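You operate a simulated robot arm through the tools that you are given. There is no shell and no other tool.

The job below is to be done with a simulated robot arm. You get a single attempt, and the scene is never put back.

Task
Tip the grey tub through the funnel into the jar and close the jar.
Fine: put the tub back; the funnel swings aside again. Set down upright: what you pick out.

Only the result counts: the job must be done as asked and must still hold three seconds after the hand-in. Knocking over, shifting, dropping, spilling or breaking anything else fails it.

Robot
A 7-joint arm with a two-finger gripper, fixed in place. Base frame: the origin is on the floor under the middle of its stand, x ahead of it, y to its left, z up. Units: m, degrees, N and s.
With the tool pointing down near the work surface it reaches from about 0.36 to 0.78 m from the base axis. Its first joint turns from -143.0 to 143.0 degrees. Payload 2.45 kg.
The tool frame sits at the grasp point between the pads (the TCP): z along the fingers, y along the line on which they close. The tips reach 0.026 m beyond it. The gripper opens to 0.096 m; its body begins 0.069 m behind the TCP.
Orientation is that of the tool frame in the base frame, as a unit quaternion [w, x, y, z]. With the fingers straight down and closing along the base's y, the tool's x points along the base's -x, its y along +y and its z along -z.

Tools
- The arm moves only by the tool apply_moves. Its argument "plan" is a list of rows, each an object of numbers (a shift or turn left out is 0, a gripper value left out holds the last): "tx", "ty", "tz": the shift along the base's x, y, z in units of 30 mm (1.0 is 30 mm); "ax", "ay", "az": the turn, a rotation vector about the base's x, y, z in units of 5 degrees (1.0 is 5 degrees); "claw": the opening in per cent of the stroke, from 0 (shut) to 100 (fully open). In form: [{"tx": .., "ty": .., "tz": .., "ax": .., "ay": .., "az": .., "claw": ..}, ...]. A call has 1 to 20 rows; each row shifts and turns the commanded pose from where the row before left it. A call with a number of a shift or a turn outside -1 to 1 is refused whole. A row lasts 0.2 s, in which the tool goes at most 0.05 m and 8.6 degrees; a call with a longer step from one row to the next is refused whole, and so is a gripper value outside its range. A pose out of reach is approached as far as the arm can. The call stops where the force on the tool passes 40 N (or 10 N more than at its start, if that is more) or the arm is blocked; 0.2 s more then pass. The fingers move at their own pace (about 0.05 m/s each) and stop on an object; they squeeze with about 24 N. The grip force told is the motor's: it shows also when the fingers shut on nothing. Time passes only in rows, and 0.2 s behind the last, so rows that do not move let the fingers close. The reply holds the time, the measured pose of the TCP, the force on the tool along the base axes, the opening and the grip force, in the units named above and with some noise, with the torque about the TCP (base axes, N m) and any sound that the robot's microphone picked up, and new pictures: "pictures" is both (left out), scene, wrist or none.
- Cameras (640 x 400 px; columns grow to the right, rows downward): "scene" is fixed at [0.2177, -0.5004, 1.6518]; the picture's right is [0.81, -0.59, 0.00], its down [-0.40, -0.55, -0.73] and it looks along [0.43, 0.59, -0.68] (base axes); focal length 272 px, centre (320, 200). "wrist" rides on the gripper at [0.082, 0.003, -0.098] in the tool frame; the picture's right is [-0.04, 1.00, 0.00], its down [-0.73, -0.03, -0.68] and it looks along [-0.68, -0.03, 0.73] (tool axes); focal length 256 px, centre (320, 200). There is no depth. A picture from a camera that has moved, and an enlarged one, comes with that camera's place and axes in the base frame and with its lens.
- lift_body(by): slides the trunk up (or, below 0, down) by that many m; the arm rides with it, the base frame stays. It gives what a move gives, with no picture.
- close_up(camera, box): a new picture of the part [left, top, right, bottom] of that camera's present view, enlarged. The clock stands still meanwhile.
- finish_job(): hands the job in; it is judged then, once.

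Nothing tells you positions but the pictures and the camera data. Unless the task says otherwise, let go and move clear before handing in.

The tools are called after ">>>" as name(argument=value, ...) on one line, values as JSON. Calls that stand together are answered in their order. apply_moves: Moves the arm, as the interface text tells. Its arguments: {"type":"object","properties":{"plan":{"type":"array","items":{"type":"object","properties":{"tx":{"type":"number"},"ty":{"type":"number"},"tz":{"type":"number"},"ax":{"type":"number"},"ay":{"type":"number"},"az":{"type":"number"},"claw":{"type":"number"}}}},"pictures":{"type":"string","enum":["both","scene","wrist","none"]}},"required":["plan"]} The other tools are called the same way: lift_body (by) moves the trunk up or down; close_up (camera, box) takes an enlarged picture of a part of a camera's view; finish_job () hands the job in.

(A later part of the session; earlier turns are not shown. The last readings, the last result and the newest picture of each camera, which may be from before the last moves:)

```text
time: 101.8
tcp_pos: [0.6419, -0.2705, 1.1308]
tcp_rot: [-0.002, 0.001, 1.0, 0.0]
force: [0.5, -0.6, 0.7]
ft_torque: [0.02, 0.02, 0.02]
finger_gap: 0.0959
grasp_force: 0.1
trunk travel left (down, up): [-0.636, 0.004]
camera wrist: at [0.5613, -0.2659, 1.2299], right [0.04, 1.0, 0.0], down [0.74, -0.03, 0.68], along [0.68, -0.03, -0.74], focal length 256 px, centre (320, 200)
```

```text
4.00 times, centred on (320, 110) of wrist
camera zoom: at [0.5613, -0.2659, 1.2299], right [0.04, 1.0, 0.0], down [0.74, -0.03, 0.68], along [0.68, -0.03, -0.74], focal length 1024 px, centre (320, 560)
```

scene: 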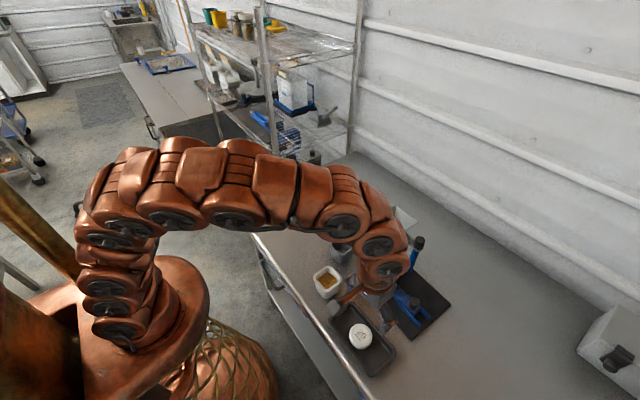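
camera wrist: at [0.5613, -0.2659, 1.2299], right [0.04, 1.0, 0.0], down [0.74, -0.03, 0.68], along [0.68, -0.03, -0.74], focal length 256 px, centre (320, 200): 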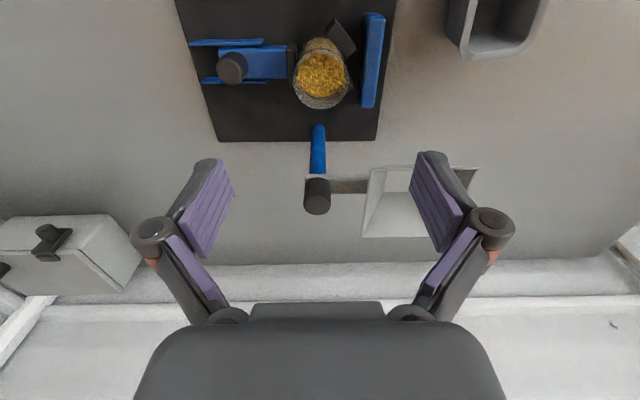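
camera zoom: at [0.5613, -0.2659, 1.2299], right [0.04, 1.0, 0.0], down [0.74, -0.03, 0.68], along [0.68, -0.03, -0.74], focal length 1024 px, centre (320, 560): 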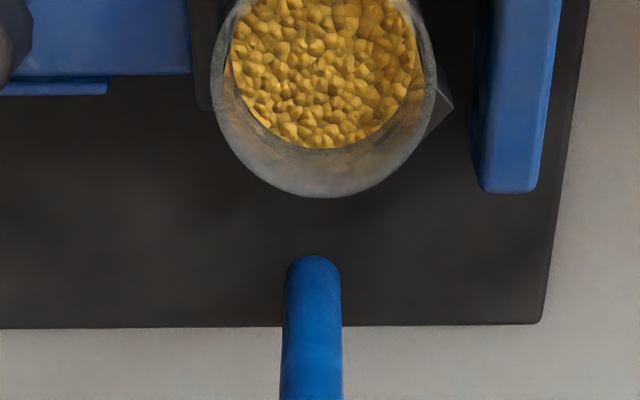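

The jar axis is at about (0.644, -0.269). Now I'll go to the lid, descend in stages with open fingers straddling it along y, and watch the force near the tray floor.

>>> apply_moves(plan=[{"tx": -0.7, "ty": -0.28}, {"tx": -1, "ty": -0.39}, {"tx": -1, "ty": -0.39}, {"tx": -1, "ty": -0.39}, {"tx": -1, "ty": -0.39, "tz": -0.3}, {"tx": -0.7, "ty": -0.28, "tz": -0.5}, {"tx": -0.22, "ty": -0.08, "tz": -1}, {"tz": -1}, {"tz": -1}, {"tz": -0.7}, {}], pictures="both")

>>> close_up(camera="wrist", box=[220, 80, 420, 205])

```text
time: 104.2
tcp_pos: [0.4716, -0.3368, 0.9992]
tcp_rot: [-0.003, -0.002, 1.0, 0.0]
force: [0.3, 0.4, -0.4]
ft_torque: [0.02, -0.05, 0.0]
finger_gap: 0.0959
grasp_force: 0.0
trunk travel left (down, up): [-0.636, 0.004]
camera wrist: at [0.391, -0.3314, 1.0983], right [0.04, 1.0, 0.0], down [0.74, -0.03, 0.68], along [0.68, -0.03, -0.74], focal length 256 px, centre (320, 200)
```

scene: 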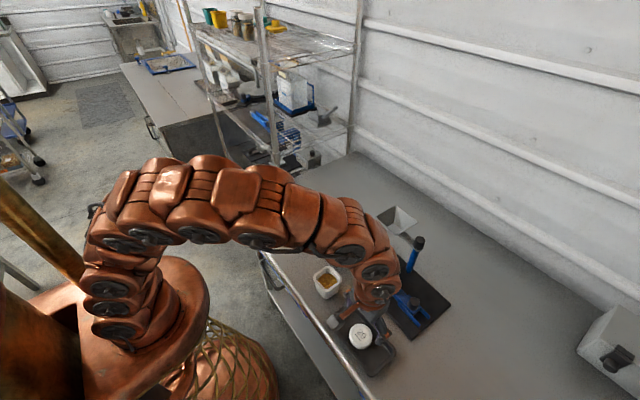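
wrist: 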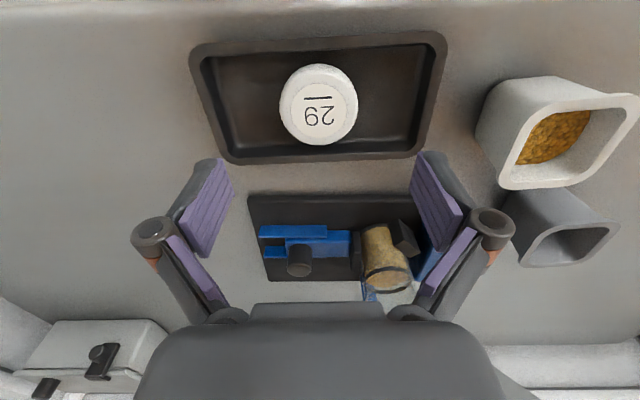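

```text
3.20 times, centred on (320, 142) of wrist
camera zoom: at [0.391, -0.3314, 1.0983], right [0.04, 1.0, 0.0], down [0.74, -0.03, 0.68], along [0.68, -0.03, -0.74], focal length 819 px, centre (320, 384)
```

zoom: 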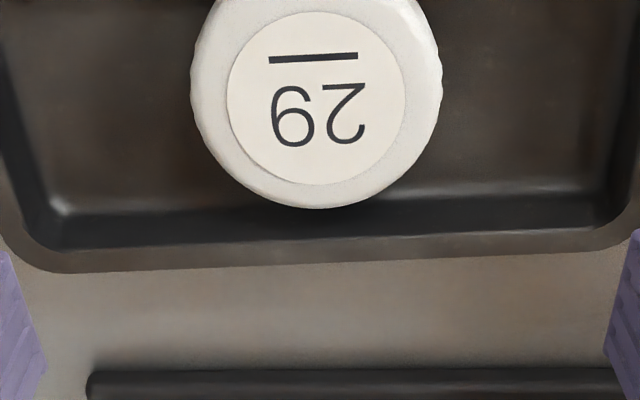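

Small correction: about +2 mm in x and -1 mm in y. Then I'll descend until the tips are level with the lid's top and check again.

>>> apply_moves(plan=[{"tx": 0.06, "ty": -0.035, "tz": -0.7}, {"tz": -0.7}, {"tz": -0.5}, {"tz": -0.4}, {}], pictures="both")

>>> close_up(camera="scene", box=[325, 290, 405, 370])

```text
time: 105.4
tcp_pos: [0.476, -0.3351, 0.9277]
tcp_rot: [-0.003, -0.001, 1.0, 0.0]
force: [0.3, -0.6, -0.9]
ft_torque: [-0.01, 0.01, 0.0]
finger_gap: 0.096
grasp_force: 0.1
trunk travel left (down, up): [-0.636, 0.004]
camera wrist: at [0.3948, -0.3323, 1.0274], right [0.04, 1.0, 0.0], down [0.74, -0.03, 0.68], along [0.68, -0.03, -0.74], focal length 256 px, centre (320, 200)
```

scene: 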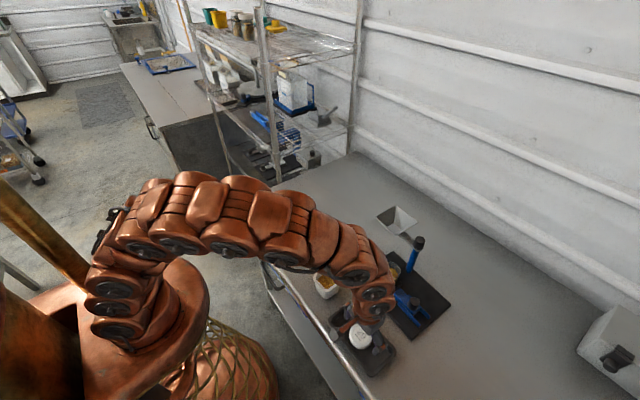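
wrist: 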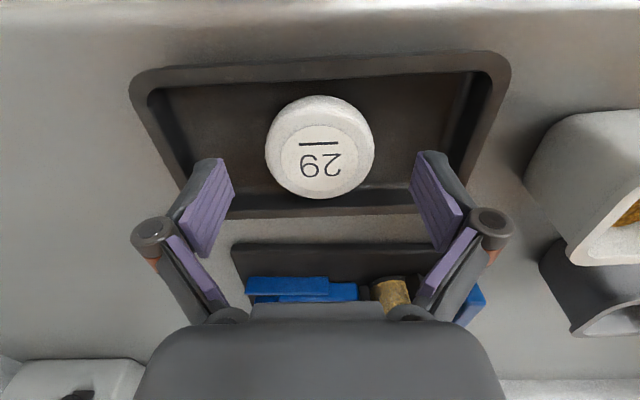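

```text
5.00 times, centred on (365, 330) of scene
camera zoom: at [0.2177, -0.5004, 1.6518], right [0.81, -0.59, 0.0], down [-0.4, -0.55, -0.73], along [0.43, 0.59, -0.68], focal length 1361 px, centre (95, -450)
```

zoom: 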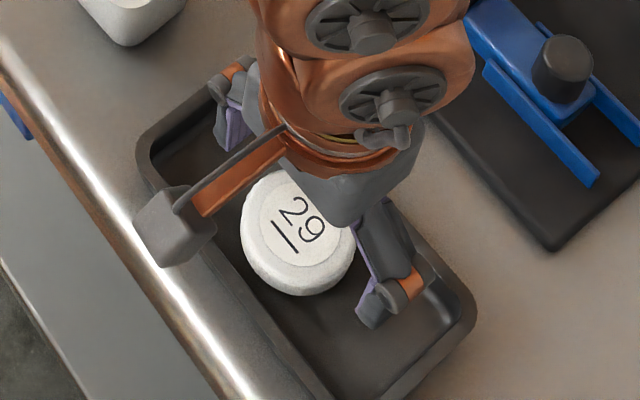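

The lid is centred between the fingers. Because the fingertips swing forward as they close, I'll pre-close to about 0.075 m first, then lower to the gripping height.

>>> apply_moves(plan=[{"claw": 78, "tx": -0.03}, {}, {}, {"tz": -0.2}, {"tz": -0.15}, {"tz": -0.1}, {}], pictures="both")

>>> close_up(camera="wrist", box=[200, 80, 440, 230])

>>> close_up(camera="scene", box=[325, 290, 405, 370])

```text
time: 107.0
tcp_pos: [0.475, -0.3371, 0.9128]
tcp_rot: [-0.001, -0.002, 1.0, 0.001]
force: [-0.1, 0.3, 0.0]
ft_torque: [-0.04, 0.03, -0.01]
finger_gap: 0.0748
grasp_force: 0.0
trunk travel left (down, up): [-0.636, 0.004]
camera wrist: at [0.3936, -0.3327, 1.0122], right [0.04, 1.0, 0.0], down [0.74, -0.03, 0.68], along [0.68, -0.03, -0.74], focal length 256 px, centre (320, 200)
```

scene: 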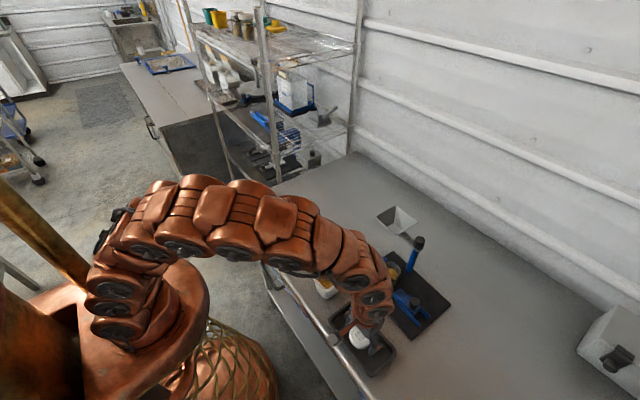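
wrist: 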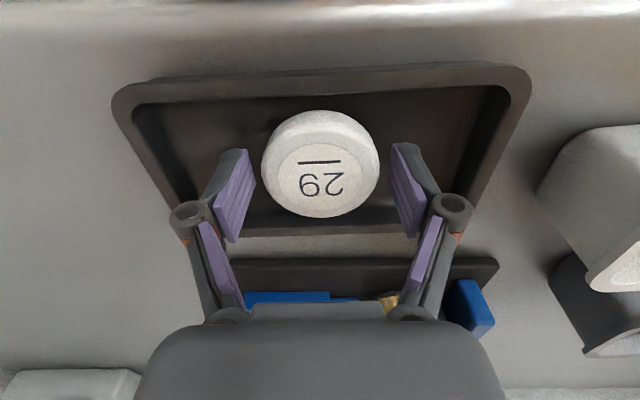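

```text
2.67 times, centred on (320, 155) of wrist
camera zoom: at [0.3936, -0.3327, 1.0122], right [0.04, 1.0, 0.0], down [0.74, -0.03, 0.68], along [0.68, -0.03, -0.74], focal length 683 px, centre (320, 320)
```

zoom: 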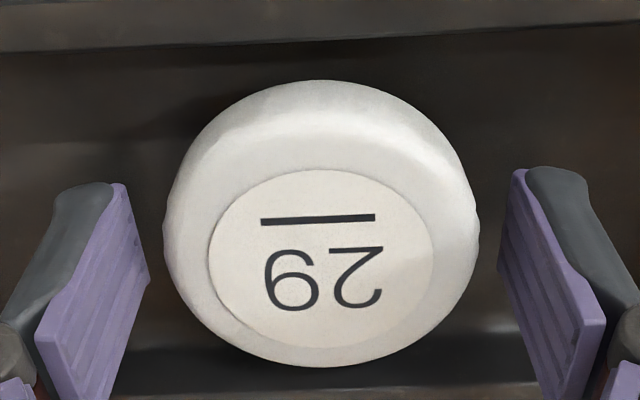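

```text
5.00 times, centred on (365, 330) of scene
camera zoom: at [0.2177, -0.5004, 1.6518], right [0.81, -0.59, 0.0], down [-0.4, -0.55, -0.73], along [0.43, 0.59, -0.68], focal length 1361 px, centre (95, -450)
```

zoom: 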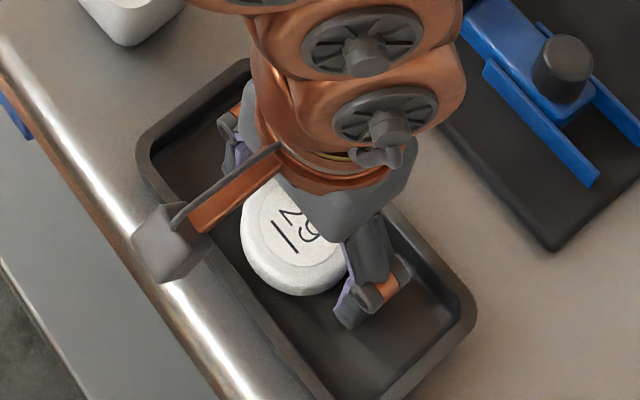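

The fingertips are level with the lid's ribbed side and aligned with its widest line. I'll close the grip.

>>> apply_moves(plan=[{"claw": 0}, {}, {}, {}], pictures="both")

>>> close_up(camera="wrist", box=[200, 80, 440, 230])

```text
time: 108.0
tcp_pos: [0.4758, -0.3362, 0.9137]
tcp_rot: [-0.001, -0.001, 1.0, 0.0]
force: [-0.2, 1.0, 3.9]
ft_torque: [0.05, 0.01, -0.04]
finger_gap: 0.0577
grasp_force: 24.2
trunk travel left (down, up): [-0.636, 0.004]
camera wrist: at [0.3936, -0.3326, 1.0124], right [0.04, 1.0, 0.0], down [0.74, -0.03, 0.68], along [0.68, -0.03, -0.74], focal length 256 px, centre (320, 200)
```

scene: 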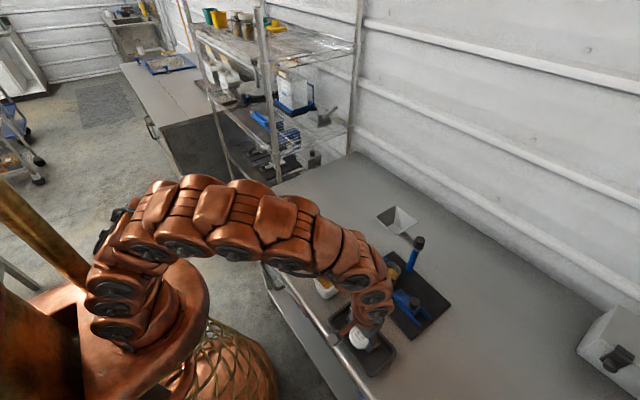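
wrist: 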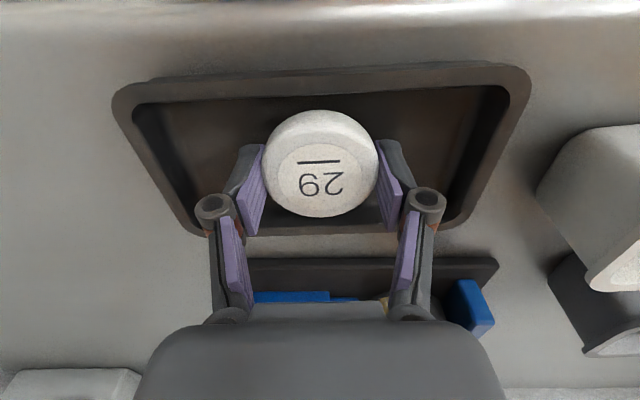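

```text
2.67 times, centred on (320, 155) of wrist
camera zoom: at [0.3936, -0.3326, 1.0124], right [0.04, 1.0, 0.0], down [0.74, -0.03, 0.68], along [0.68, -0.03, -0.74], focal length 683 px, centre (320, 320)
```

zoom: 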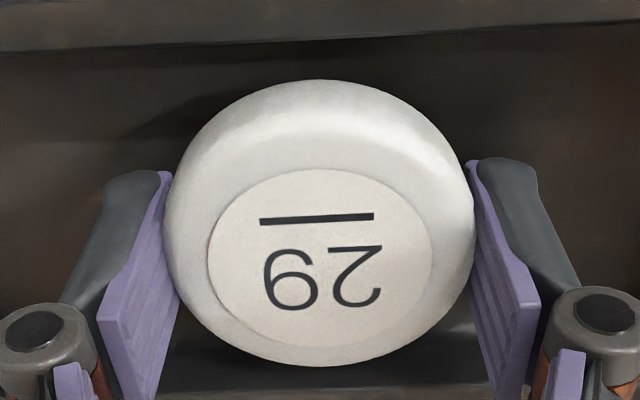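

The lid is gripped (gap 0.0577 m). I'll lift it gently out of the tray.

>>> apply_moves(plan=[{"tz": 0.1}, {"tz": 0.3}, {"tz": 0.7}, {"tz": 1}, {"tz": 1}, {"tz": 1}, {"tz": 1}, {"tz": 0.7}, {}], pictures="both")

>>> close_up(camera="scene", box=[320, 260, 420, 340])

>>> close_up(camera="wrist", box=[200, 80, 440, 230])

```text
time: 110.0
tcp_pos: [0.4725, -0.3381, 1.0886]
tcp_rot: [-0.001, -0.001, 1.0, -0.001]
force: [1.1, 0.6, -1.5]
ft_torque: [-0.02, 0.01, 0.03]
finger_gap: 0.0574
grasp_force: 24.0
trunk travel left (down, up): [-0.636, 0.004]
camera wrist: at [0.3921, -0.3346, 1.1875], right [0.04, 1.0, 0.0], down [0.73, -0.03, 0.68], along [0.68, -0.03, -0.74], focal length 256 px, centre (320, 200)
```

scene: 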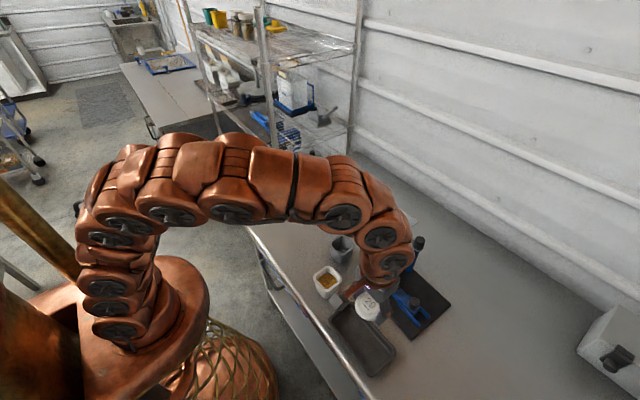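
wrist: 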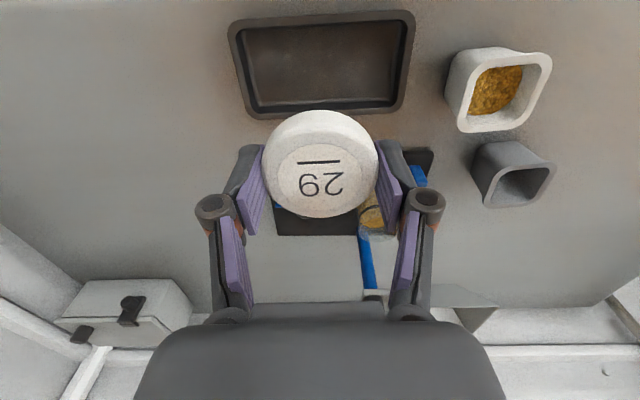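

```text
5.00 times, centred on (370, 300) of scene
camera zoom: at [0.2177, -0.5004, 1.6518], right [0.81, -0.59, 0.0], down [-0.4, -0.55, -0.73], along [0.43, 0.59, -0.68], focal length 1361 px, centre (70, -300)
```

zoom: 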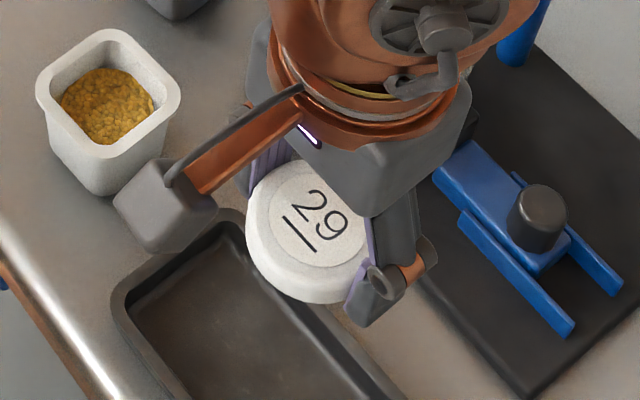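

```text
2.67 times, centred on (320, 155) of wrist
camera zoom: at [0.3921, -0.3346, 1.1875], right [0.04, 1.0, 0.0], down [0.73, -0.03, 0.68], along [0.68, -0.03, -0.74], focal length 683 px, centre (320, 320)
```

zoom: 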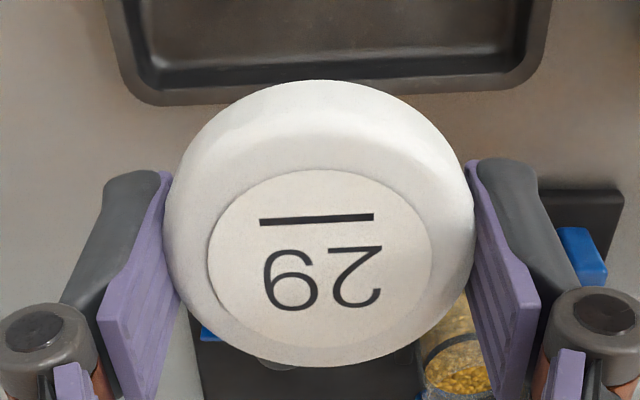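

The lid is held level. I'll carry it over the jar while turning to yaw +90°, so I can screw clockwise with a large range.

>>> apply_moves(plan=[{"az": 1, "tx": 0.317, "ty": 0.127}, {"az": 1, "tx": 0.317, "ty": 0.127}, {"az": 1, "tx": 0.317, "ty": 0.127}, {"az": 1, "tx": 0.317, "ty": 0.127}, {"az": 1, "tx": 0.317, "ty": 0.127}, {"az": 1, "tx": 0.317, "ty": 0.127}, {"az": 1, "tx": 0.317, "ty": 0.127}, {"az": 1, "tx": 0.317, "ty": 0.127}, {"az": 1, "tx": 0.317, "ty": 0.127}, {"az": 1, "tx": 0.317, "ty": 0.127}, {"az": 1, "tx": 0.317, "ty": 0.127}, {"az": 1, "tx": 0.317, "ty": 0.127}, {"az": 1, "tx": 0.317, "ty": 0.127}, {"az": 1, "tx": 0.317, "ty": 0.127}, {"az": 1, "tx": 0.317, "ty": 0.127}, {"az": 1, "tx": 0.317, "ty": 0.127}, {"az": 1, "tx": 0.317, "ty": 0.127}, {"az": 1, "tx": 0.317, "ty": 0.127}, {}], pictures="both")

>>> close_up(camera="wrist", box=[200, 60, 440, 210])

>>> close_up(camera="scene", box=[350, 230, 430, 290])

```text
time: 114.0
tcp_pos: [0.6455, -0.2693, 1.087]
tcp_rot: [0.001, 0.708, -0.707, 0.001]
force: [0.1, -0.5, 0.5]
ft_torque: [0.0, -0.04, -0.01]
finger_gap: 0.0578
grasp_force: 23.9
trunk travel left (down, up): [-0.636, 0.004]
camera wrist: at [0.6429, -0.3493, 1.1865], right [-1.0, 0.04, 0.0], down [0.03, 0.74, 0.68], along [0.03, 0.68, -0.74], focal length 256 px, centre (320, 200)
```

scene: 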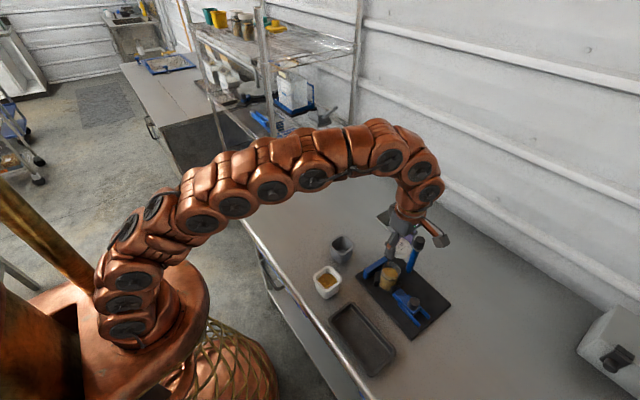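
wrist: 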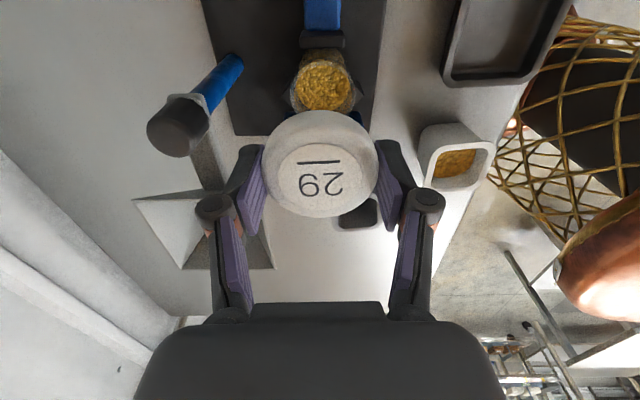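

```text
2.67 times, centred on (320, 135) of wrist
camera zoom: at [0.6429, -0.3493, 1.1865], right [-1.0, 0.04, 0.0], down [0.03, 0.74, 0.68], along [0.03, 0.68, -0.74], focal length 683 px, centre (320, 373)
```

zoom: 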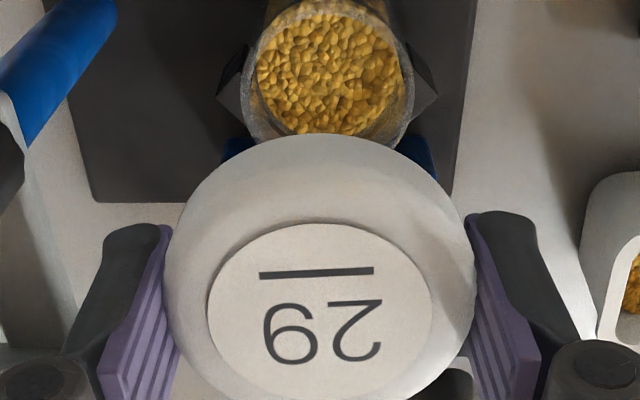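

```text
6.67 times, centred on (390, 260) of scene
camera zoom: at [0.2177, -0.5004, 1.6518], right [0.81, -0.59, 0.0], down [-0.4, -0.55, -0.73], along [0.43, 0.59, -0.68], focal length 1815 px, centre (-147, -200)
```

zoom: 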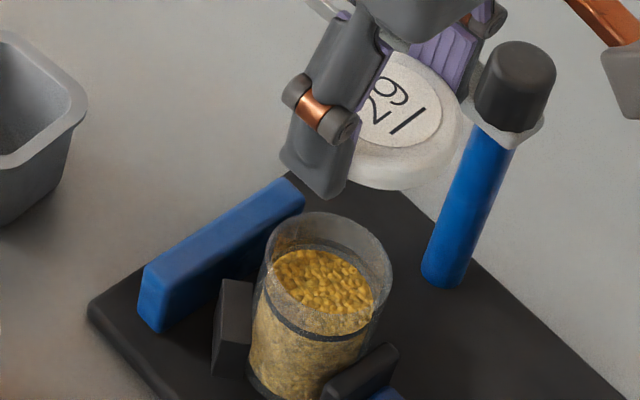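

The jar is 2 mm off laterally (toward -x), which agrees with dead reckoning. I'll correct that, turn to yaw 120° for more screwing range and lower the lid to just above the rim.

>>> apply_moves(plan=[{"az": 1, "tx": -0.07}, {"az": 1}, {"az": 1}, {"az": 1}, {"az": 1}, {"az": 1}, {"tz": -0.6}, {"tz": -0.7}, {"tz": -0.6}, {"tz": -0.3}, {}], pictures="both")

>>> close_up(camera="scene", box=[355, 235, 435, 285])

>>> close_up(camera="wrist", box=[200, 60, 440, 210])

```text
time: 116.4
tcp_pos: [0.6422, -0.2684, 1.0204]
tcp_rot: [0.0, 0.867, -0.499, 0.002]
force: [-0.1, -1.4, -0.2]
ft_torque: [-0.05, 0.01, 0.03]
finger_gap: 0.0579
grasp_force: 24.0
trunk travel left (down, up): [-0.636, 0.004]
camera wrist: at [0.6815, -0.3383, 1.1194], right [-0.88, -0.47, 0.0], down [-0.34, 0.65, 0.68], along [-0.31, 0.6, -0.74], focal length 256 px, centre (320, 200)
```

scene: 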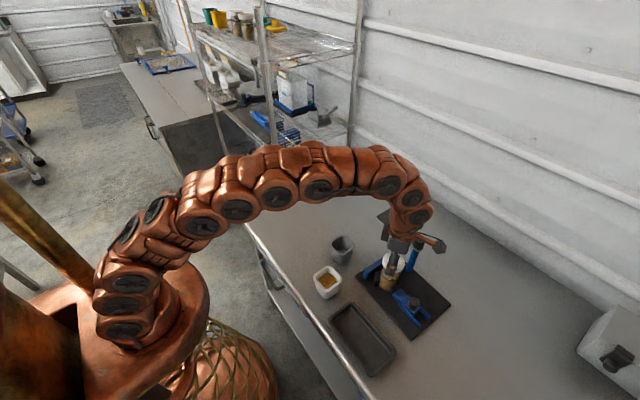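
wrist: 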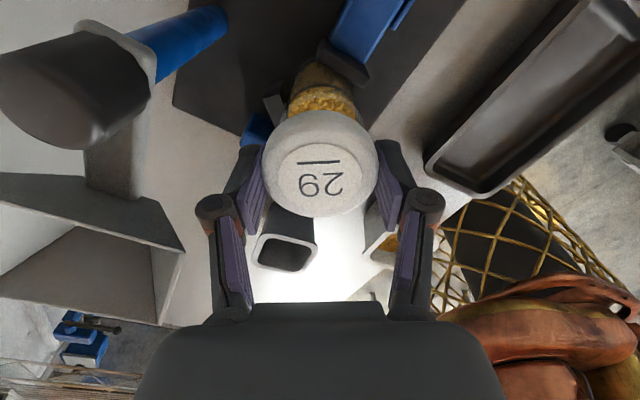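

```text
8.00 times, centred on (395, 260) of scene
camera zoom: at [0.2177, -0.5004, 1.6518], right [0.81, -0.59, 0.0], down [-0.4, -0.55, -0.73], along [0.43, 0.59, -0.68], focal length 2178 px, centre (-280, -280)
```

zoom: 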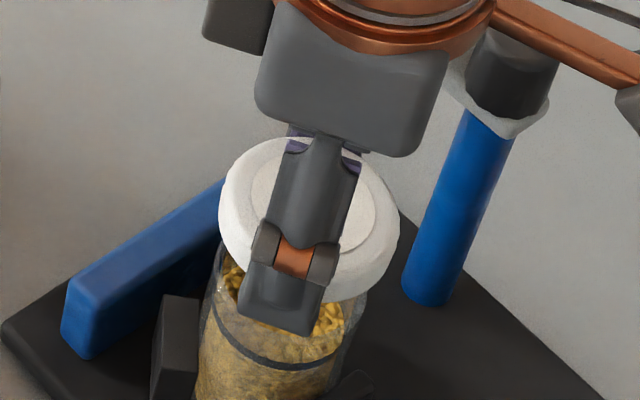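

```text
2.67 times, centred on (320, 135) of wrist
camera zoom: at [0.6815, -0.3383, 1.1194], right [-0.88, -0.47, 0.0], down [-0.34, 0.65, 0.68], along [-0.31, 0.6, -0.74], focal length 683 px, centre (320, 373)
```

zoom: 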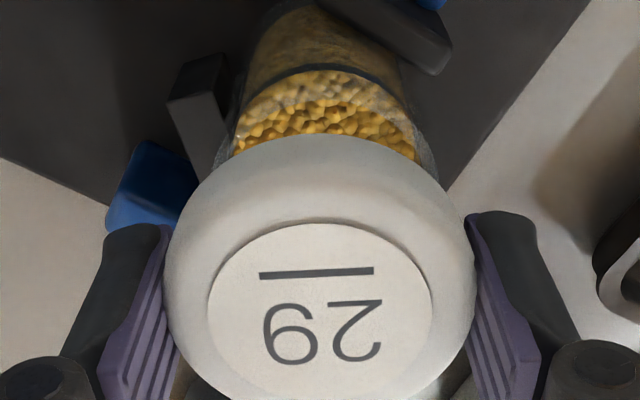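

I'll check concentricity in more detail before touching down.

>>> close_up(camera="wrist", box=[270, 60, 380, 130])

>>> close_up(camera="scene", box=[375, 250, 415, 290])

```text
5.71 times, centred on (325, 95) of wrist
camera zoom: at [0.6815, -0.3383, 1.1194], right [-0.88, -0.47, 0.0], down [-0.34, 0.65, 0.68], along [-0.31, 0.6, -0.74], focal length 1463 px, centre (291, 800)
```

zoom: 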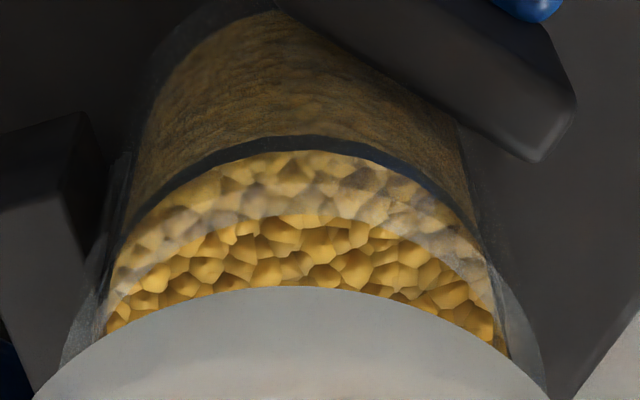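

```text
10.00 times, centred on (395, 270) of scene
camera zoom: at [0.2177, -0.5004, 1.6518], right [0.81, -0.59, 0.0], down [-0.4, -0.55, -0.73], along [0.43, 0.59, -0.68], focal length 2722 px, centre (-430, -500)
```

zoom: 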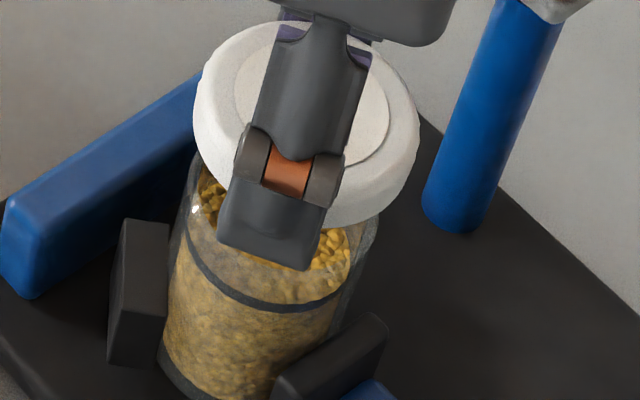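

The lid is within about 1.5 mm of the jar axis. I'll apply a -1.3 mm x correction and creep down to contact.

>>> apply_moves(plan=[{"tx": -0.043, "tz": -0.07}, {"tz": -0.07}, {"tz": -0.07}, {"tz": -0.07}, {"tz": -0.05}, {}], pictures="none")

>>> apply_moves(plan=[{"tz": -0.04}, {"tz": -0.04}, {"tz": -0.04}, {}], pictures="none")

```text
time: 117.8
tcp_pos: [0.6422, -0.2684, 1.0111]
tcp_rot: [0.0, 0.867, -0.499, 0.001]
force: [0.3, -0.1, -0.6]
ft_torque: [0.02, -0.02, 0.03]
finger_gap: 0.0579
grasp_force: 24.0
trunk travel left (down, up): [-0.636, 0.004]
```

```text
time: 118.8
tcp_pos: [0.6413, -0.2679, 1.0076]
tcp_rot: [0.001, 0.867, -0.499, 0.001]
force: [0.9, -0.1, 0.3]
ft_torque: [0.01, -0.03, -0.01]
finger_gap: 0.0579
grasp_force: 23.5
trunk travel left (down, up): [-0.636, 0.004]
```

No contact yet at z=1.0076. I'll continue in 1 mm steps.

>>> apply_moves(plan=[{"tz": -0.04}, {"tz": -0.04}, {"tz": -0.04}, {"tz": -0.04}, {}], pictures="none")

>>> close_up(camera="scene", box=[375, 250, 415, 290])

```text
time: 120.0
tcp_pos: [0.6424, -0.2685, 1.0031]
tcp_rot: [0.0, 0.866, -0.499, 0.001]
force: [0.2, 0.3, -0.2]
ft_torque: [-0.01, 0.0, -0.05]
finger_gap: 0.0578
grasp_force: 23.7
trunk travel left (down, up): [-0.636, 0.004]
```

```text
10.00 times, centred on (395, 270) of scene
camera zoom: at [0.2177, -0.5004, 1.6518], right [0.81, -0.59, 0.0], down [-0.4, -0.55, -0.73], along [0.43, 0.59, -0.68], focal length 2722 px, centre (-430, -500)
```

zoom: 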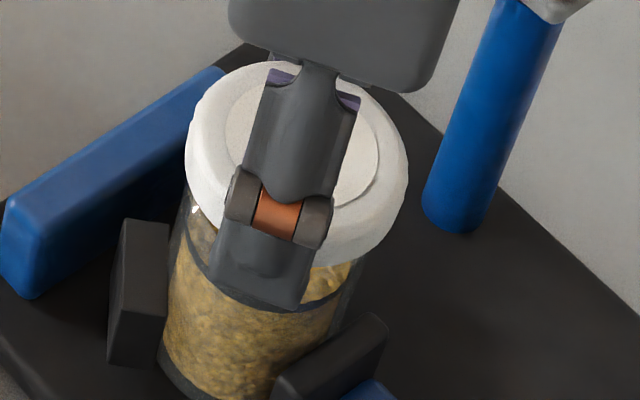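

>>> apply_moves(plan=[{"tz": -0.04}, {"tz": -0.04}, {"tz": -0.04}, {}], pictures="none")

>>> apply_moves(plan=[{"tz": -0.04}, {"tz": -0.04}, {"tz": -0.04}, {}], pictures="none")

>>> close_up(camera="scene", box=[375, 250, 415, 290])

```text
time: 121.0
tcp_pos: [0.6408, -0.2677, 0.9994]
tcp_rot: [0.001, 0.867, -0.499, 0.0]
force: [0.7, 0.4, -0.5]
ft_torque: [-0.01, -0.02, 0.05]
finger_gap: 0.0574
grasp_force: 24.1
trunk travel left (down, up): [-0.636, 0.004]
```

```text
time: 122.0
tcp_pos: [0.6422, -0.2693, 0.9962]
tcp_rot: [0.001, 0.866, -0.499, 0.001]
force: [0.5, 0.0, 0.0]
ft_torque: [0.01, -0.01, 0.02]
finger_gap: 0.0578
grasp_force: 24.4
trunk travel left (down, up): [-0.636, 0.004]
```

```text
10.00 times, centred on (395, 270) of scene
camera zoom: at [0.2177, -0.5004, 1.6518], right [0.81, -0.59, 0.0], down [-0.4, -0.55, -0.73], along [0.43, 0.59, -0.68], focal length 2722 px, centre (-430, -500)
```

zoom: 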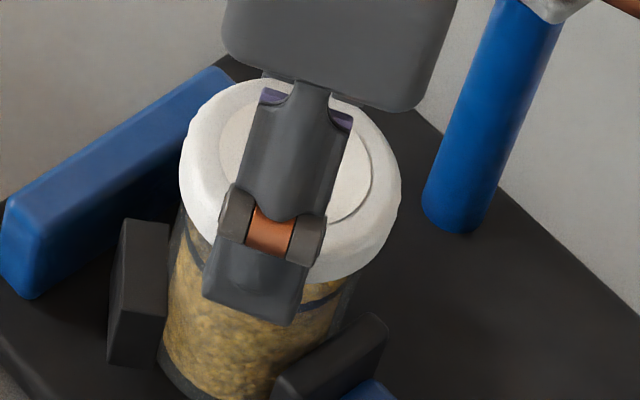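

Still no contact force; the lid seems to be sliding over the rim concentrically. I'll continue in 1 mm steps.

>>> apply_moves(plan=[{"tz": -0.04}, {"tz": -0.04}, {}], pictures="none")

>>> apply_moves(plan=[{"tz": -0.04}, {"tz": -0.04}, {}], pictures="none")

```text
time: 122.8
tcp_pos: [0.6395, -0.268, 0.9958]
tcp_rot: [0.0, 0.867, -0.499, 0.002]
force: [1.7, -0.9, 5.5]
ft_torque: [0.09, -0.15, -0.03]
finger_gap: 0.0582
grasp_force: 24.6
trunk travel left (down, up): [-0.636, 0.004]
```

```text
time: 123.6
tcp_pos: [0.6411, -0.2689, 0.992]
tcp_rot: [0.0, 0.866, -0.499, 0.002]
force: [8.3, 1.6, 11.0]
ft_torque: [0.07, -0.23, 0.01]
finger_gap: 0.058
grasp_force: 24.2
trunk travel left (down, up): [-0.636, 0.004]
```

Contact: 11 N vertical with 8 N lateral in +x, so the lid sits slightly too far toward -x. I'll ease +1 mm in x and recheck.

>>> apply_moves(plan=[{"tz": 0.04}, {"tx": 0.035}, {}], pictures="none")

>>> close_up(camera="scene", box=[375, 250, 415, 290])

>>> close_up(camera="wrist", box=[200, 60, 440, 210])

```text
time: 124.4
tcp_pos: [0.642, -0.2671, 0.9924]
tcp_rot: [0.0, 0.867, -0.499, 0.001]
force: [6.9, -0.6, 3.2]
ft_torque: [-0.06, -0.17, -0.01]
finger_gap: 0.0579
grasp_force: 24.0
trunk travel left (down, up): [-0.636, 0.004]
```

```text
10.00 times, centred on (395, 270) of scene
camera zoom: at [0.2177, -0.5004, 1.6518], right [0.81, -0.59, 0.0], down [-0.4, -0.55, -0.73], along [0.43, 0.59, -0.68], focal length 2722 px, centre (-430, -500)
```

zoom: 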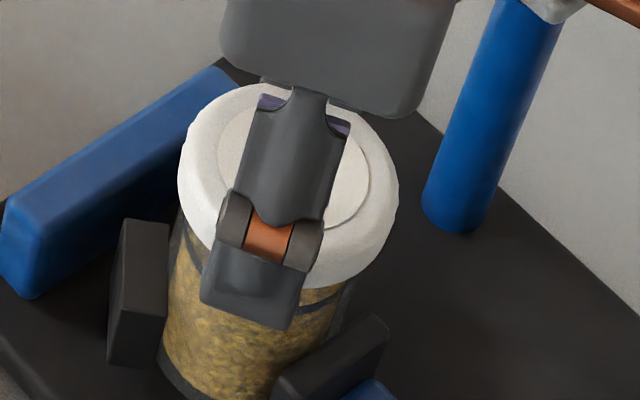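

```text
2.67 times, centred on (320, 135) of wrist
camera zoom: at [0.6804, -0.3394, 1.0911], right [-0.88, -0.47, 0.0], down [-0.34, 0.65, 0.68], along [-0.32, 0.6, -0.74], focal length 683 px, centre (320, 373)
```

zoom: 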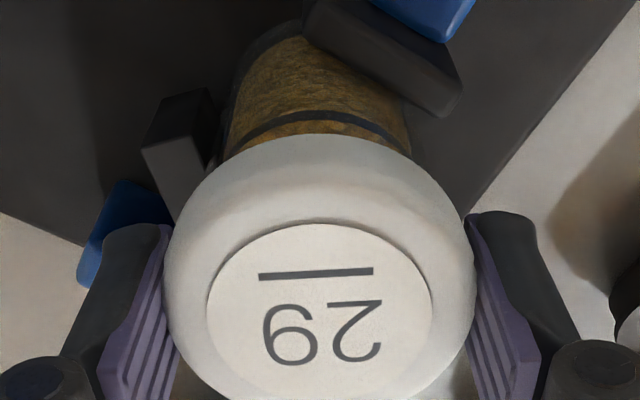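

>>> apply_moves(plan=[{"tx": 0.04}, {}, {}], pictures="none")

```text
time: 125.2
tcp_pos: [0.6427, -0.2678, 0.9927]
tcp_rot: [0.001, 0.867, -0.499, 0.0]
force: [-5.3, -1.6, 3.1]
ft_torque: [-0.09, 0.41, -0.03]
finger_gap: 0.0579
grasp_force: 24.4
trunk travel left (down, up): [-0.636, 0.004]
```

The lateral force flipped sign, so the centre lies in between. I'll go back 0.55 mm.

>>> apply_moves(plan=[{"tx": -0.018}, {}, {}], pictures="none")

```text
time: 126.0
tcp_pos: [0.6424, -0.2683, 0.9921]
tcp_rot: [0.001, 0.867, -0.499, 0.001]
force: [-9.8, -1.6, 0.4]
ft_torque: [0.02, 0.42, 0.01]
finger_gap: 0.0577
grasp_force: 24.0
trunk travel left (down, up): [-0.636, 0.004]
```

>>> apply_moves(plan=[{}, {}, {}], pictures="none")

```text
time: 126.8
tcp_pos: [0.6427, -0.2685, 0.9921]
tcp_rot: [0.0, 0.866, -0.499, 0.0]
force: [-11.0, -2.6, -0.6]
ft_torque: [-0.04, 0.34, -0.03]
finger_gap: 0.0579
grasp_force: 23.8
trunk travel left (down, up): [-0.636, 0.004]
```

>>> apply_moves(plan=[{"tx": -0.02}, {}, {}], pictures="none")

```text
time: 127.6
tcp_pos: [0.6426, -0.2689, 0.9921]
tcp_rot: [-0.001, 0.866, -0.5, 0.002]
force: [-4.9, -1.5, 2.0]
ft_torque: [-0.02, 0.08, 0.01]
finger_gap: 0.0579
grasp_force: 24.4
trunk travel left (down, up): [-0.636, 0.004]
```

>>> apply_moves(plan=[{"tx": -0.012, "ty": -0.004}, {}, {}], pictures="none")

```text
time: 128.4
tcp_pos: [0.6432, -0.2679, 0.9921]
tcp_rot: [0.0, 0.867, -0.499, 0.002]
force: [-0.6, -0.5, 0.0]
ft_torque: [0.03, -0.06, 0.0]
finger_gap: 0.0578
grasp_force: 24.1
trunk travel left (down, up): [-0.636, 0.004]
```

The lateral forces are now near zero and the lid is centred on the neck. I'll press down 1–2 mm to feel for the thread.

>>> apply_moves(plan=[{"tz": -0.04}, {}, {}], pictures="none")

```text
time: 129.2
tcp_pos: [0.6426, -0.2666, 0.9915]
tcp_rot: [0.001, 0.867, -0.499, 0.002]
force: [5.3, -4.4, 5.2]
ft_torque: [-0.09, -0.25, -0.01]
finger_gap: 0.0578
grasp_force: 24.0
trunk travel left (down, up): [-0.636, 0.004]
```

There is about 5 N of seating force. I'll start turning clockwise: 20° first, watching torque and force.

>>> apply_moves(plan=[{"az": -1}, {"az": -1}, {"az": -1}, {"az": -1}, {}], pictures="none")

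```text
time: 130.4
tcp_pos: [0.6425, -0.269, 0.9904]
tcp_rot: [0.001, 0.767, -0.642, 0.002]
force: [17.0, -3.1, 4.7]
ft_torque: [-0.01, -0.46, 0.0]
finger_gap: 0.0575
grasp_force: 23.9
trunk travel left (down, up): [-0.636, 0.004]
```

>>> apply_moves(plan=[{"tx": 0.03, "tz": 0.02}, {}, {}], pictures="wrist")

>>> close_up(camera="wrist", box=[200, 60, 440, 210])

>>> close_up(camera="scene", box=[375, 250, 415, 290])

```text
time: 131.2
tcp_pos: [0.6428, -0.2673, 0.9922]
tcp_rot: [0.001, 0.766, -0.643, 0.002]
force: [7.3, -0.7, 0.4]
ft_torque: [0.01, -0.2, 0.01]
finger_gap: 0.058
grasp_force: 24.0
trunk travel left (down, up): [-0.636, 0.004]
camera wrist: at [0.6542, -0.3476, 1.0908], right [-0.99, -0.14, 0.0], down [-0.1, 0.73, 0.68], along [-0.09, 0.67, -0.74], focal length 256 px, centre (320, 200)
```

wrist: 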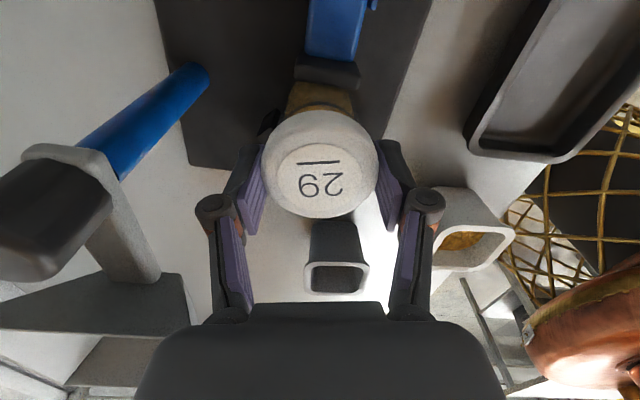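

```text
2.67 times, centred on (320, 135) of wrist
camera zoom: at [0.6542, -0.3476, 1.0908], right [-0.99, -0.14, 0.0], down [-0.1, 0.73, 0.68], along [-0.09, 0.67, -0.74], focal length 683 px, centre (320, 373)
```

zoom: 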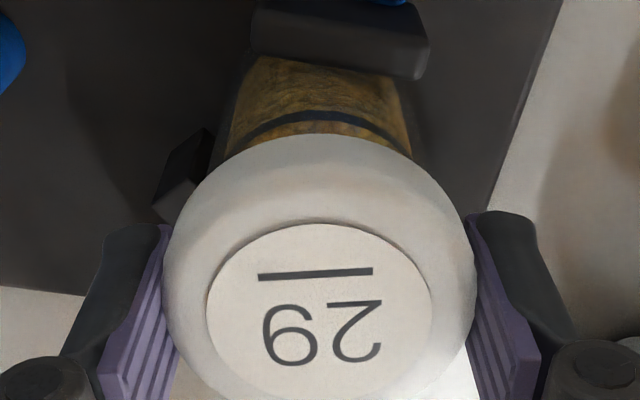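

```text
10.00 times, centred on (395, 270) of scene
camera zoom: at [0.2177, -0.5004, 1.6518], right [0.81, -0.59, 0.0], down [-0.4, -0.55, -0.73], along [0.43, 0.59, -0.68], focal length 2722 px, centre (-430, -500)
```

zoom: 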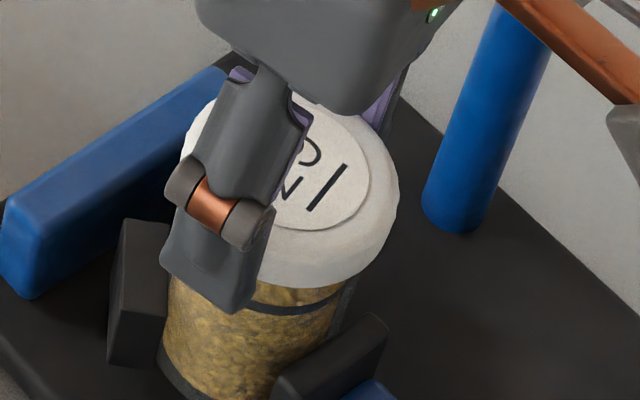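

Laterally aligned again. I'll correct a further +0.5 mm, keep light downward pressure and continue clockwise.

>>> apply_moves(plan=[{"tx": 0.018, "tz": -0.02}, {"az": -1}, {"az": -1}, {"az": -1}, {"az": -1}, {}], pictures="none")

```text
time: 132.6
tcp_pos: [0.6438, -0.2686, 0.9913]
tcp_rot: [-0.001, -0.644, 0.765, -0.002]
force: [-6.8, 6.4, 4.1]
ft_torque: [0.21, 0.45, 0.0]
finger_gap: 0.0579
grasp_force: 23.8
trunk travel left (down, up): [-0.636, 0.004]
```

>>> apply_moves(plan=[{"tx": -0.018, "ty": 0.015, "tz": -0.02}, {"az": -1}, {"az": -1}, {"az": -1}, {"az": -1}, {}], pictures="none")

>>> close_up(camera="scene", box=[375, 250, 415, 290])

```text
time: 134.0
tcp_pos: [0.6442, -0.2678, 0.991]
tcp_rot: [-0.001, -0.499, 0.866, -0.003]
force: [9.1, -0.1, 6.6]
ft_torque: [-0.05, -0.25, -0.04]
finger_gap: 0.058
grasp_force: 24.3
trunk travel left (down, up): [-0.636, 0.004]
```

```text
10.00 times, centred on (395, 270) of scene
camera zoom: at [0.2177, -0.5004, 1.6518], right [0.81, -0.59, 0.0], down [-0.4, -0.55, -0.73], along [0.43, 0.59, -0.68], focal length 2722 px, centre (-430, -500)
```

zoom: 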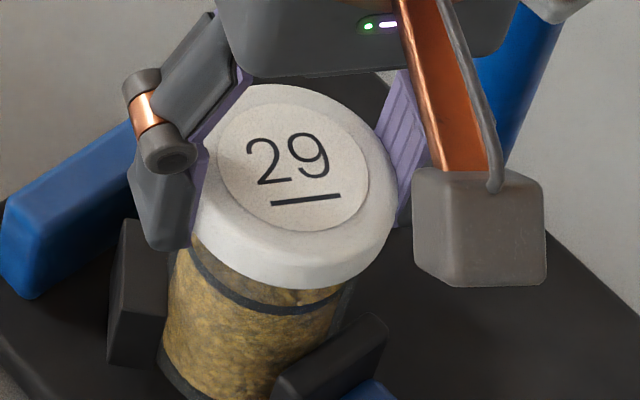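

The lid is sitting squarely over the neck. I'll continue clockwise, with only small lateral corrections.

>>> apply_moves(plan=[{"tx": 0.01, "tz": -0.02}, {"az": -1}, {"az": -1}, {"az": -1}, {"az": -1}, {"az": -1}, {"az": -1}, {}], pictures="none")

>>> apply_moves(plan=[{}, {}], pictures="none")

```text
time: 135.8
tcp_pos: [0.645, -0.2687, 0.9896]
tcp_rot: [0.0, -0.259, 0.966, -0.001]
force: [17.0, -8.4, 12.4]
ft_torque: [-0.16, -0.36, -0.01]
finger_gap: 0.0579
grasp_force: 24.1
trunk travel left (down, up): [-0.636, 0.004]
```

```text
time: 136.4
tcp_pos: [0.644, -0.2692, 0.9901]
tcp_rot: [-0.001, -0.259, 0.966, -0.001]
force: [15.4, -9.1, 13.3]
ft_torque: [-0.2, -0.35, 0.08]
finger_gap: 0.058
grasp_force: 23.9
trunk travel left (down, up): [-0.636, 0.004]
```

The forces show that the lid centre is about 1.6 mm off the tool axis, so it orbits as I turn. I'll release it on the jar, recentre the tool on the jar axis, rotate back to yaw 120° with open fingers and regrip.

>>> apply_moves(plan=[{"tz": 0.03, "tx": 0.03, "ty": -0.02}, {"claw": 82}, {}, {}, {}], pictures="both")

>>> close_up(camera="scene", box=[375, 250, 415, 290])

>>> close_up(camera="wrist", box=[200, 60, 440, 210])

```text
time: 137.6
tcp_pos: [0.6456, -0.2686, 0.9916]
tcp_rot: [-0.001, -0.26, 0.966, 0.0]
force: [-0.1, 0.4, -0.5]
ft_torque: [-0.01, 0.0, 0.0]
finger_gap: 0.0788
grasp_force: 0.0
trunk travel left (down, up): [-0.636, 0.004]
camera wrist: at [0.5733, -0.3054, 1.0898], right [-0.47, 0.88, 0.0], down [0.65, 0.34, 0.68], along [0.6, 0.32, -0.74], focal length 256 px, centre (320, 200)
```

scene: 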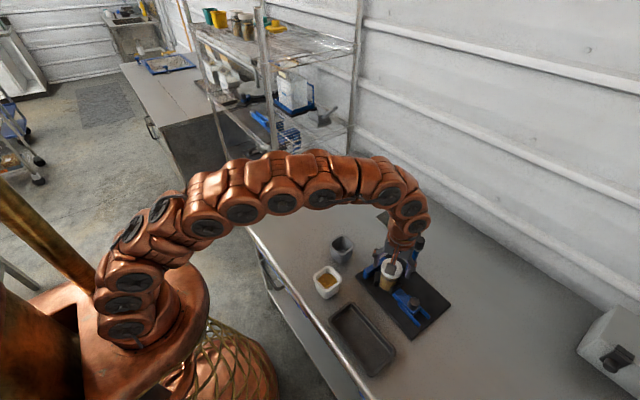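
wrist: 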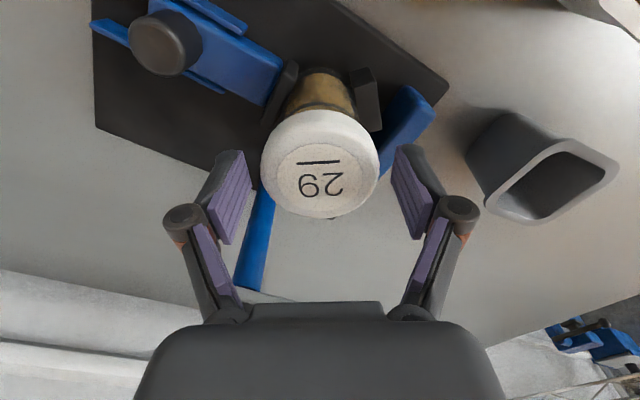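

```text
10.00 times, centred on (395, 270) of scene
camera zoom: at [0.2177, -0.5004, 1.6518], right [0.81, -0.59, 0.0], down [-0.4, -0.55, -0.73], along [0.43, 0.59, -0.68], focal length 2722 px, centre (-430, -500)
```

zoom: 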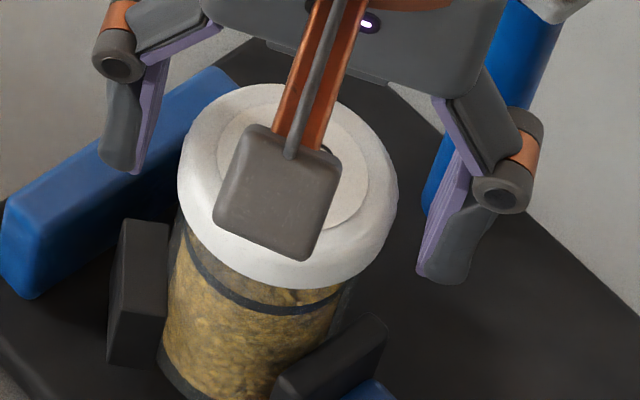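

```text
2.67 times, centred on (320, 135) of wrist
camera zoom: at [0.5733, -0.3054, 1.0898], right [-0.47, 0.88, 0.0], down [0.65, 0.34, 0.68], along [0.6, 0.32, -0.74], focal length 683 px, centre (320, 373)
```

zoom: 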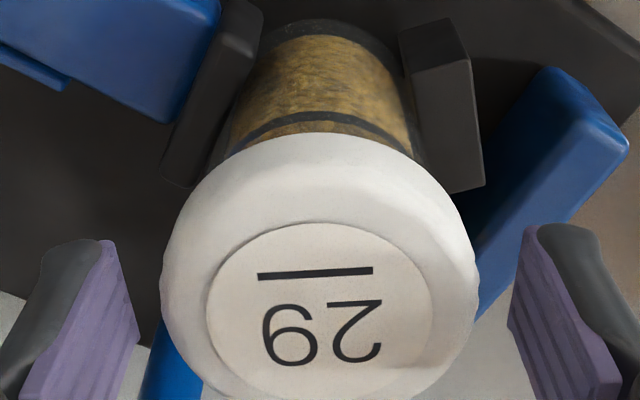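

The lid rests level on the jar. I'll recentre, rotate back to yaw 120° with open fingers, and check alignment.

>>> apply_moves(plan=[{"tx": -0.03, "ty": -0.035}, {"az": 1}, {"az": 1}, {"az": 1}, {"az": 1}, {"az": 1}, {"az": 1}, {"az": 1}, {"az": 1}, {"az": 1}, {"az": 1}, {"az": 1}, {"az": 1}, {"az": 1}, {"az": 1}, {"az": 1}, {"az": 1}, {"az": 1}, {"az": 1}, {}], pictures="wrist")

>>> close_up(camera="wrist", box=[200, 60, 440, 210])

```text
time: 141.8
tcp_pos: [0.6433, -0.2694, 0.9903]
tcp_rot: [0.0, 0.866, -0.499, 0.0]
force: [0.3, 0.4, 0.5]
ft_torque: [-0.01, 0.02, 0.0]
finger_gap: 0.079
grasp_force: 0.2
trunk travel left (down, up): [-0.636, 0.004]
camera wrist: at [0.6821, -0.3413, 1.0907], right [-0.88, -0.47, 0.0], down [-0.34, 0.65, 0.68], along [-0.32, 0.6, -0.74], focal length 256 px, centre (320, 200)
```

wrist: 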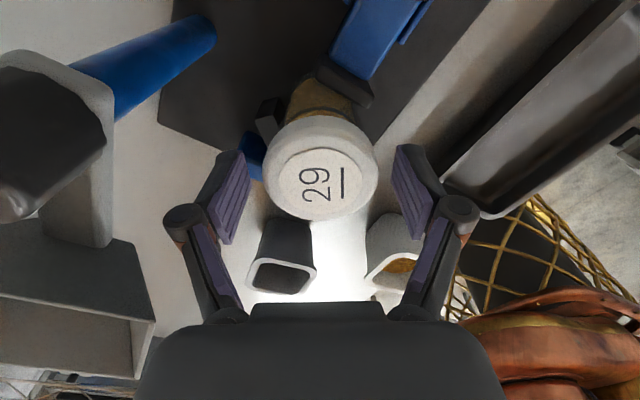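

```text
2.67 times, centred on (320, 135) of wrist
camera zoom: at [0.6821, -0.3413, 1.0907], right [-0.88, -0.47, 0.0], down [-0.34, 0.65, 0.68], along [-0.32, 0.6, -0.74], focal length 683 px, centre (320, 373)
```

zoom: 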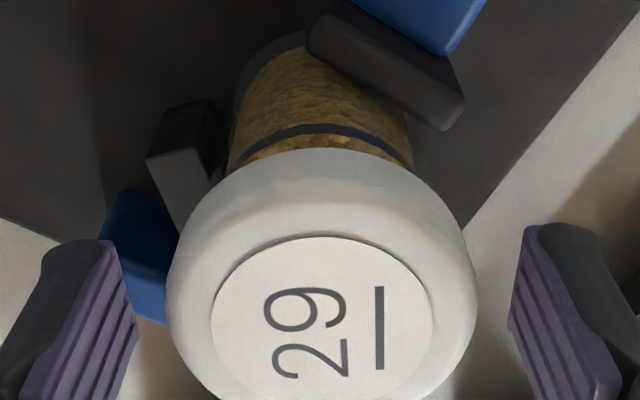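

The lateral views at both yaws say the tool is now centred on the lid within ~0.2 mm. I'll regrip and read the forces.

>>> apply_moves(plan=[{"claw": 0}, {}, {}, {}], pictures="none")

```text
time: 142.8
tcp_pos: [0.644, -0.2694, 0.9917]
tcp_rot: [0.002, 0.866, -0.499, 0.001]
force: [0.5, -1.6, 2.1]
ft_torque: [0.02, 0.03, 0.0]
finger_gap: 0.0578
grasp_force: 24.0
trunk travel left (down, up): [-0.636, 0.004]
```

Forces are near zero, so it is well centred. I'll press lightly and turn clockwise 30°.

>>> apply_moves(plan=[{"tz": -0.02}, {"az": -1}, {"az": -1}, {"az": -1}, {"az": -1}, {"az": -1}, {"az": -1}, {}], pictures="none")

```text
time: 144.6
tcp_pos: [0.6429, -0.2699, 0.9898]
tcp_rot: [0.001, 0.707, -0.707, 0.002]
force: [3.2, -3.2, 4.2]
ft_torque: [-0.11, -0.1, 0.32]
finger_gap: 0.0576
grasp_force: 23.6
trunk travel left (down, up): [-0.636, 0.004]
```

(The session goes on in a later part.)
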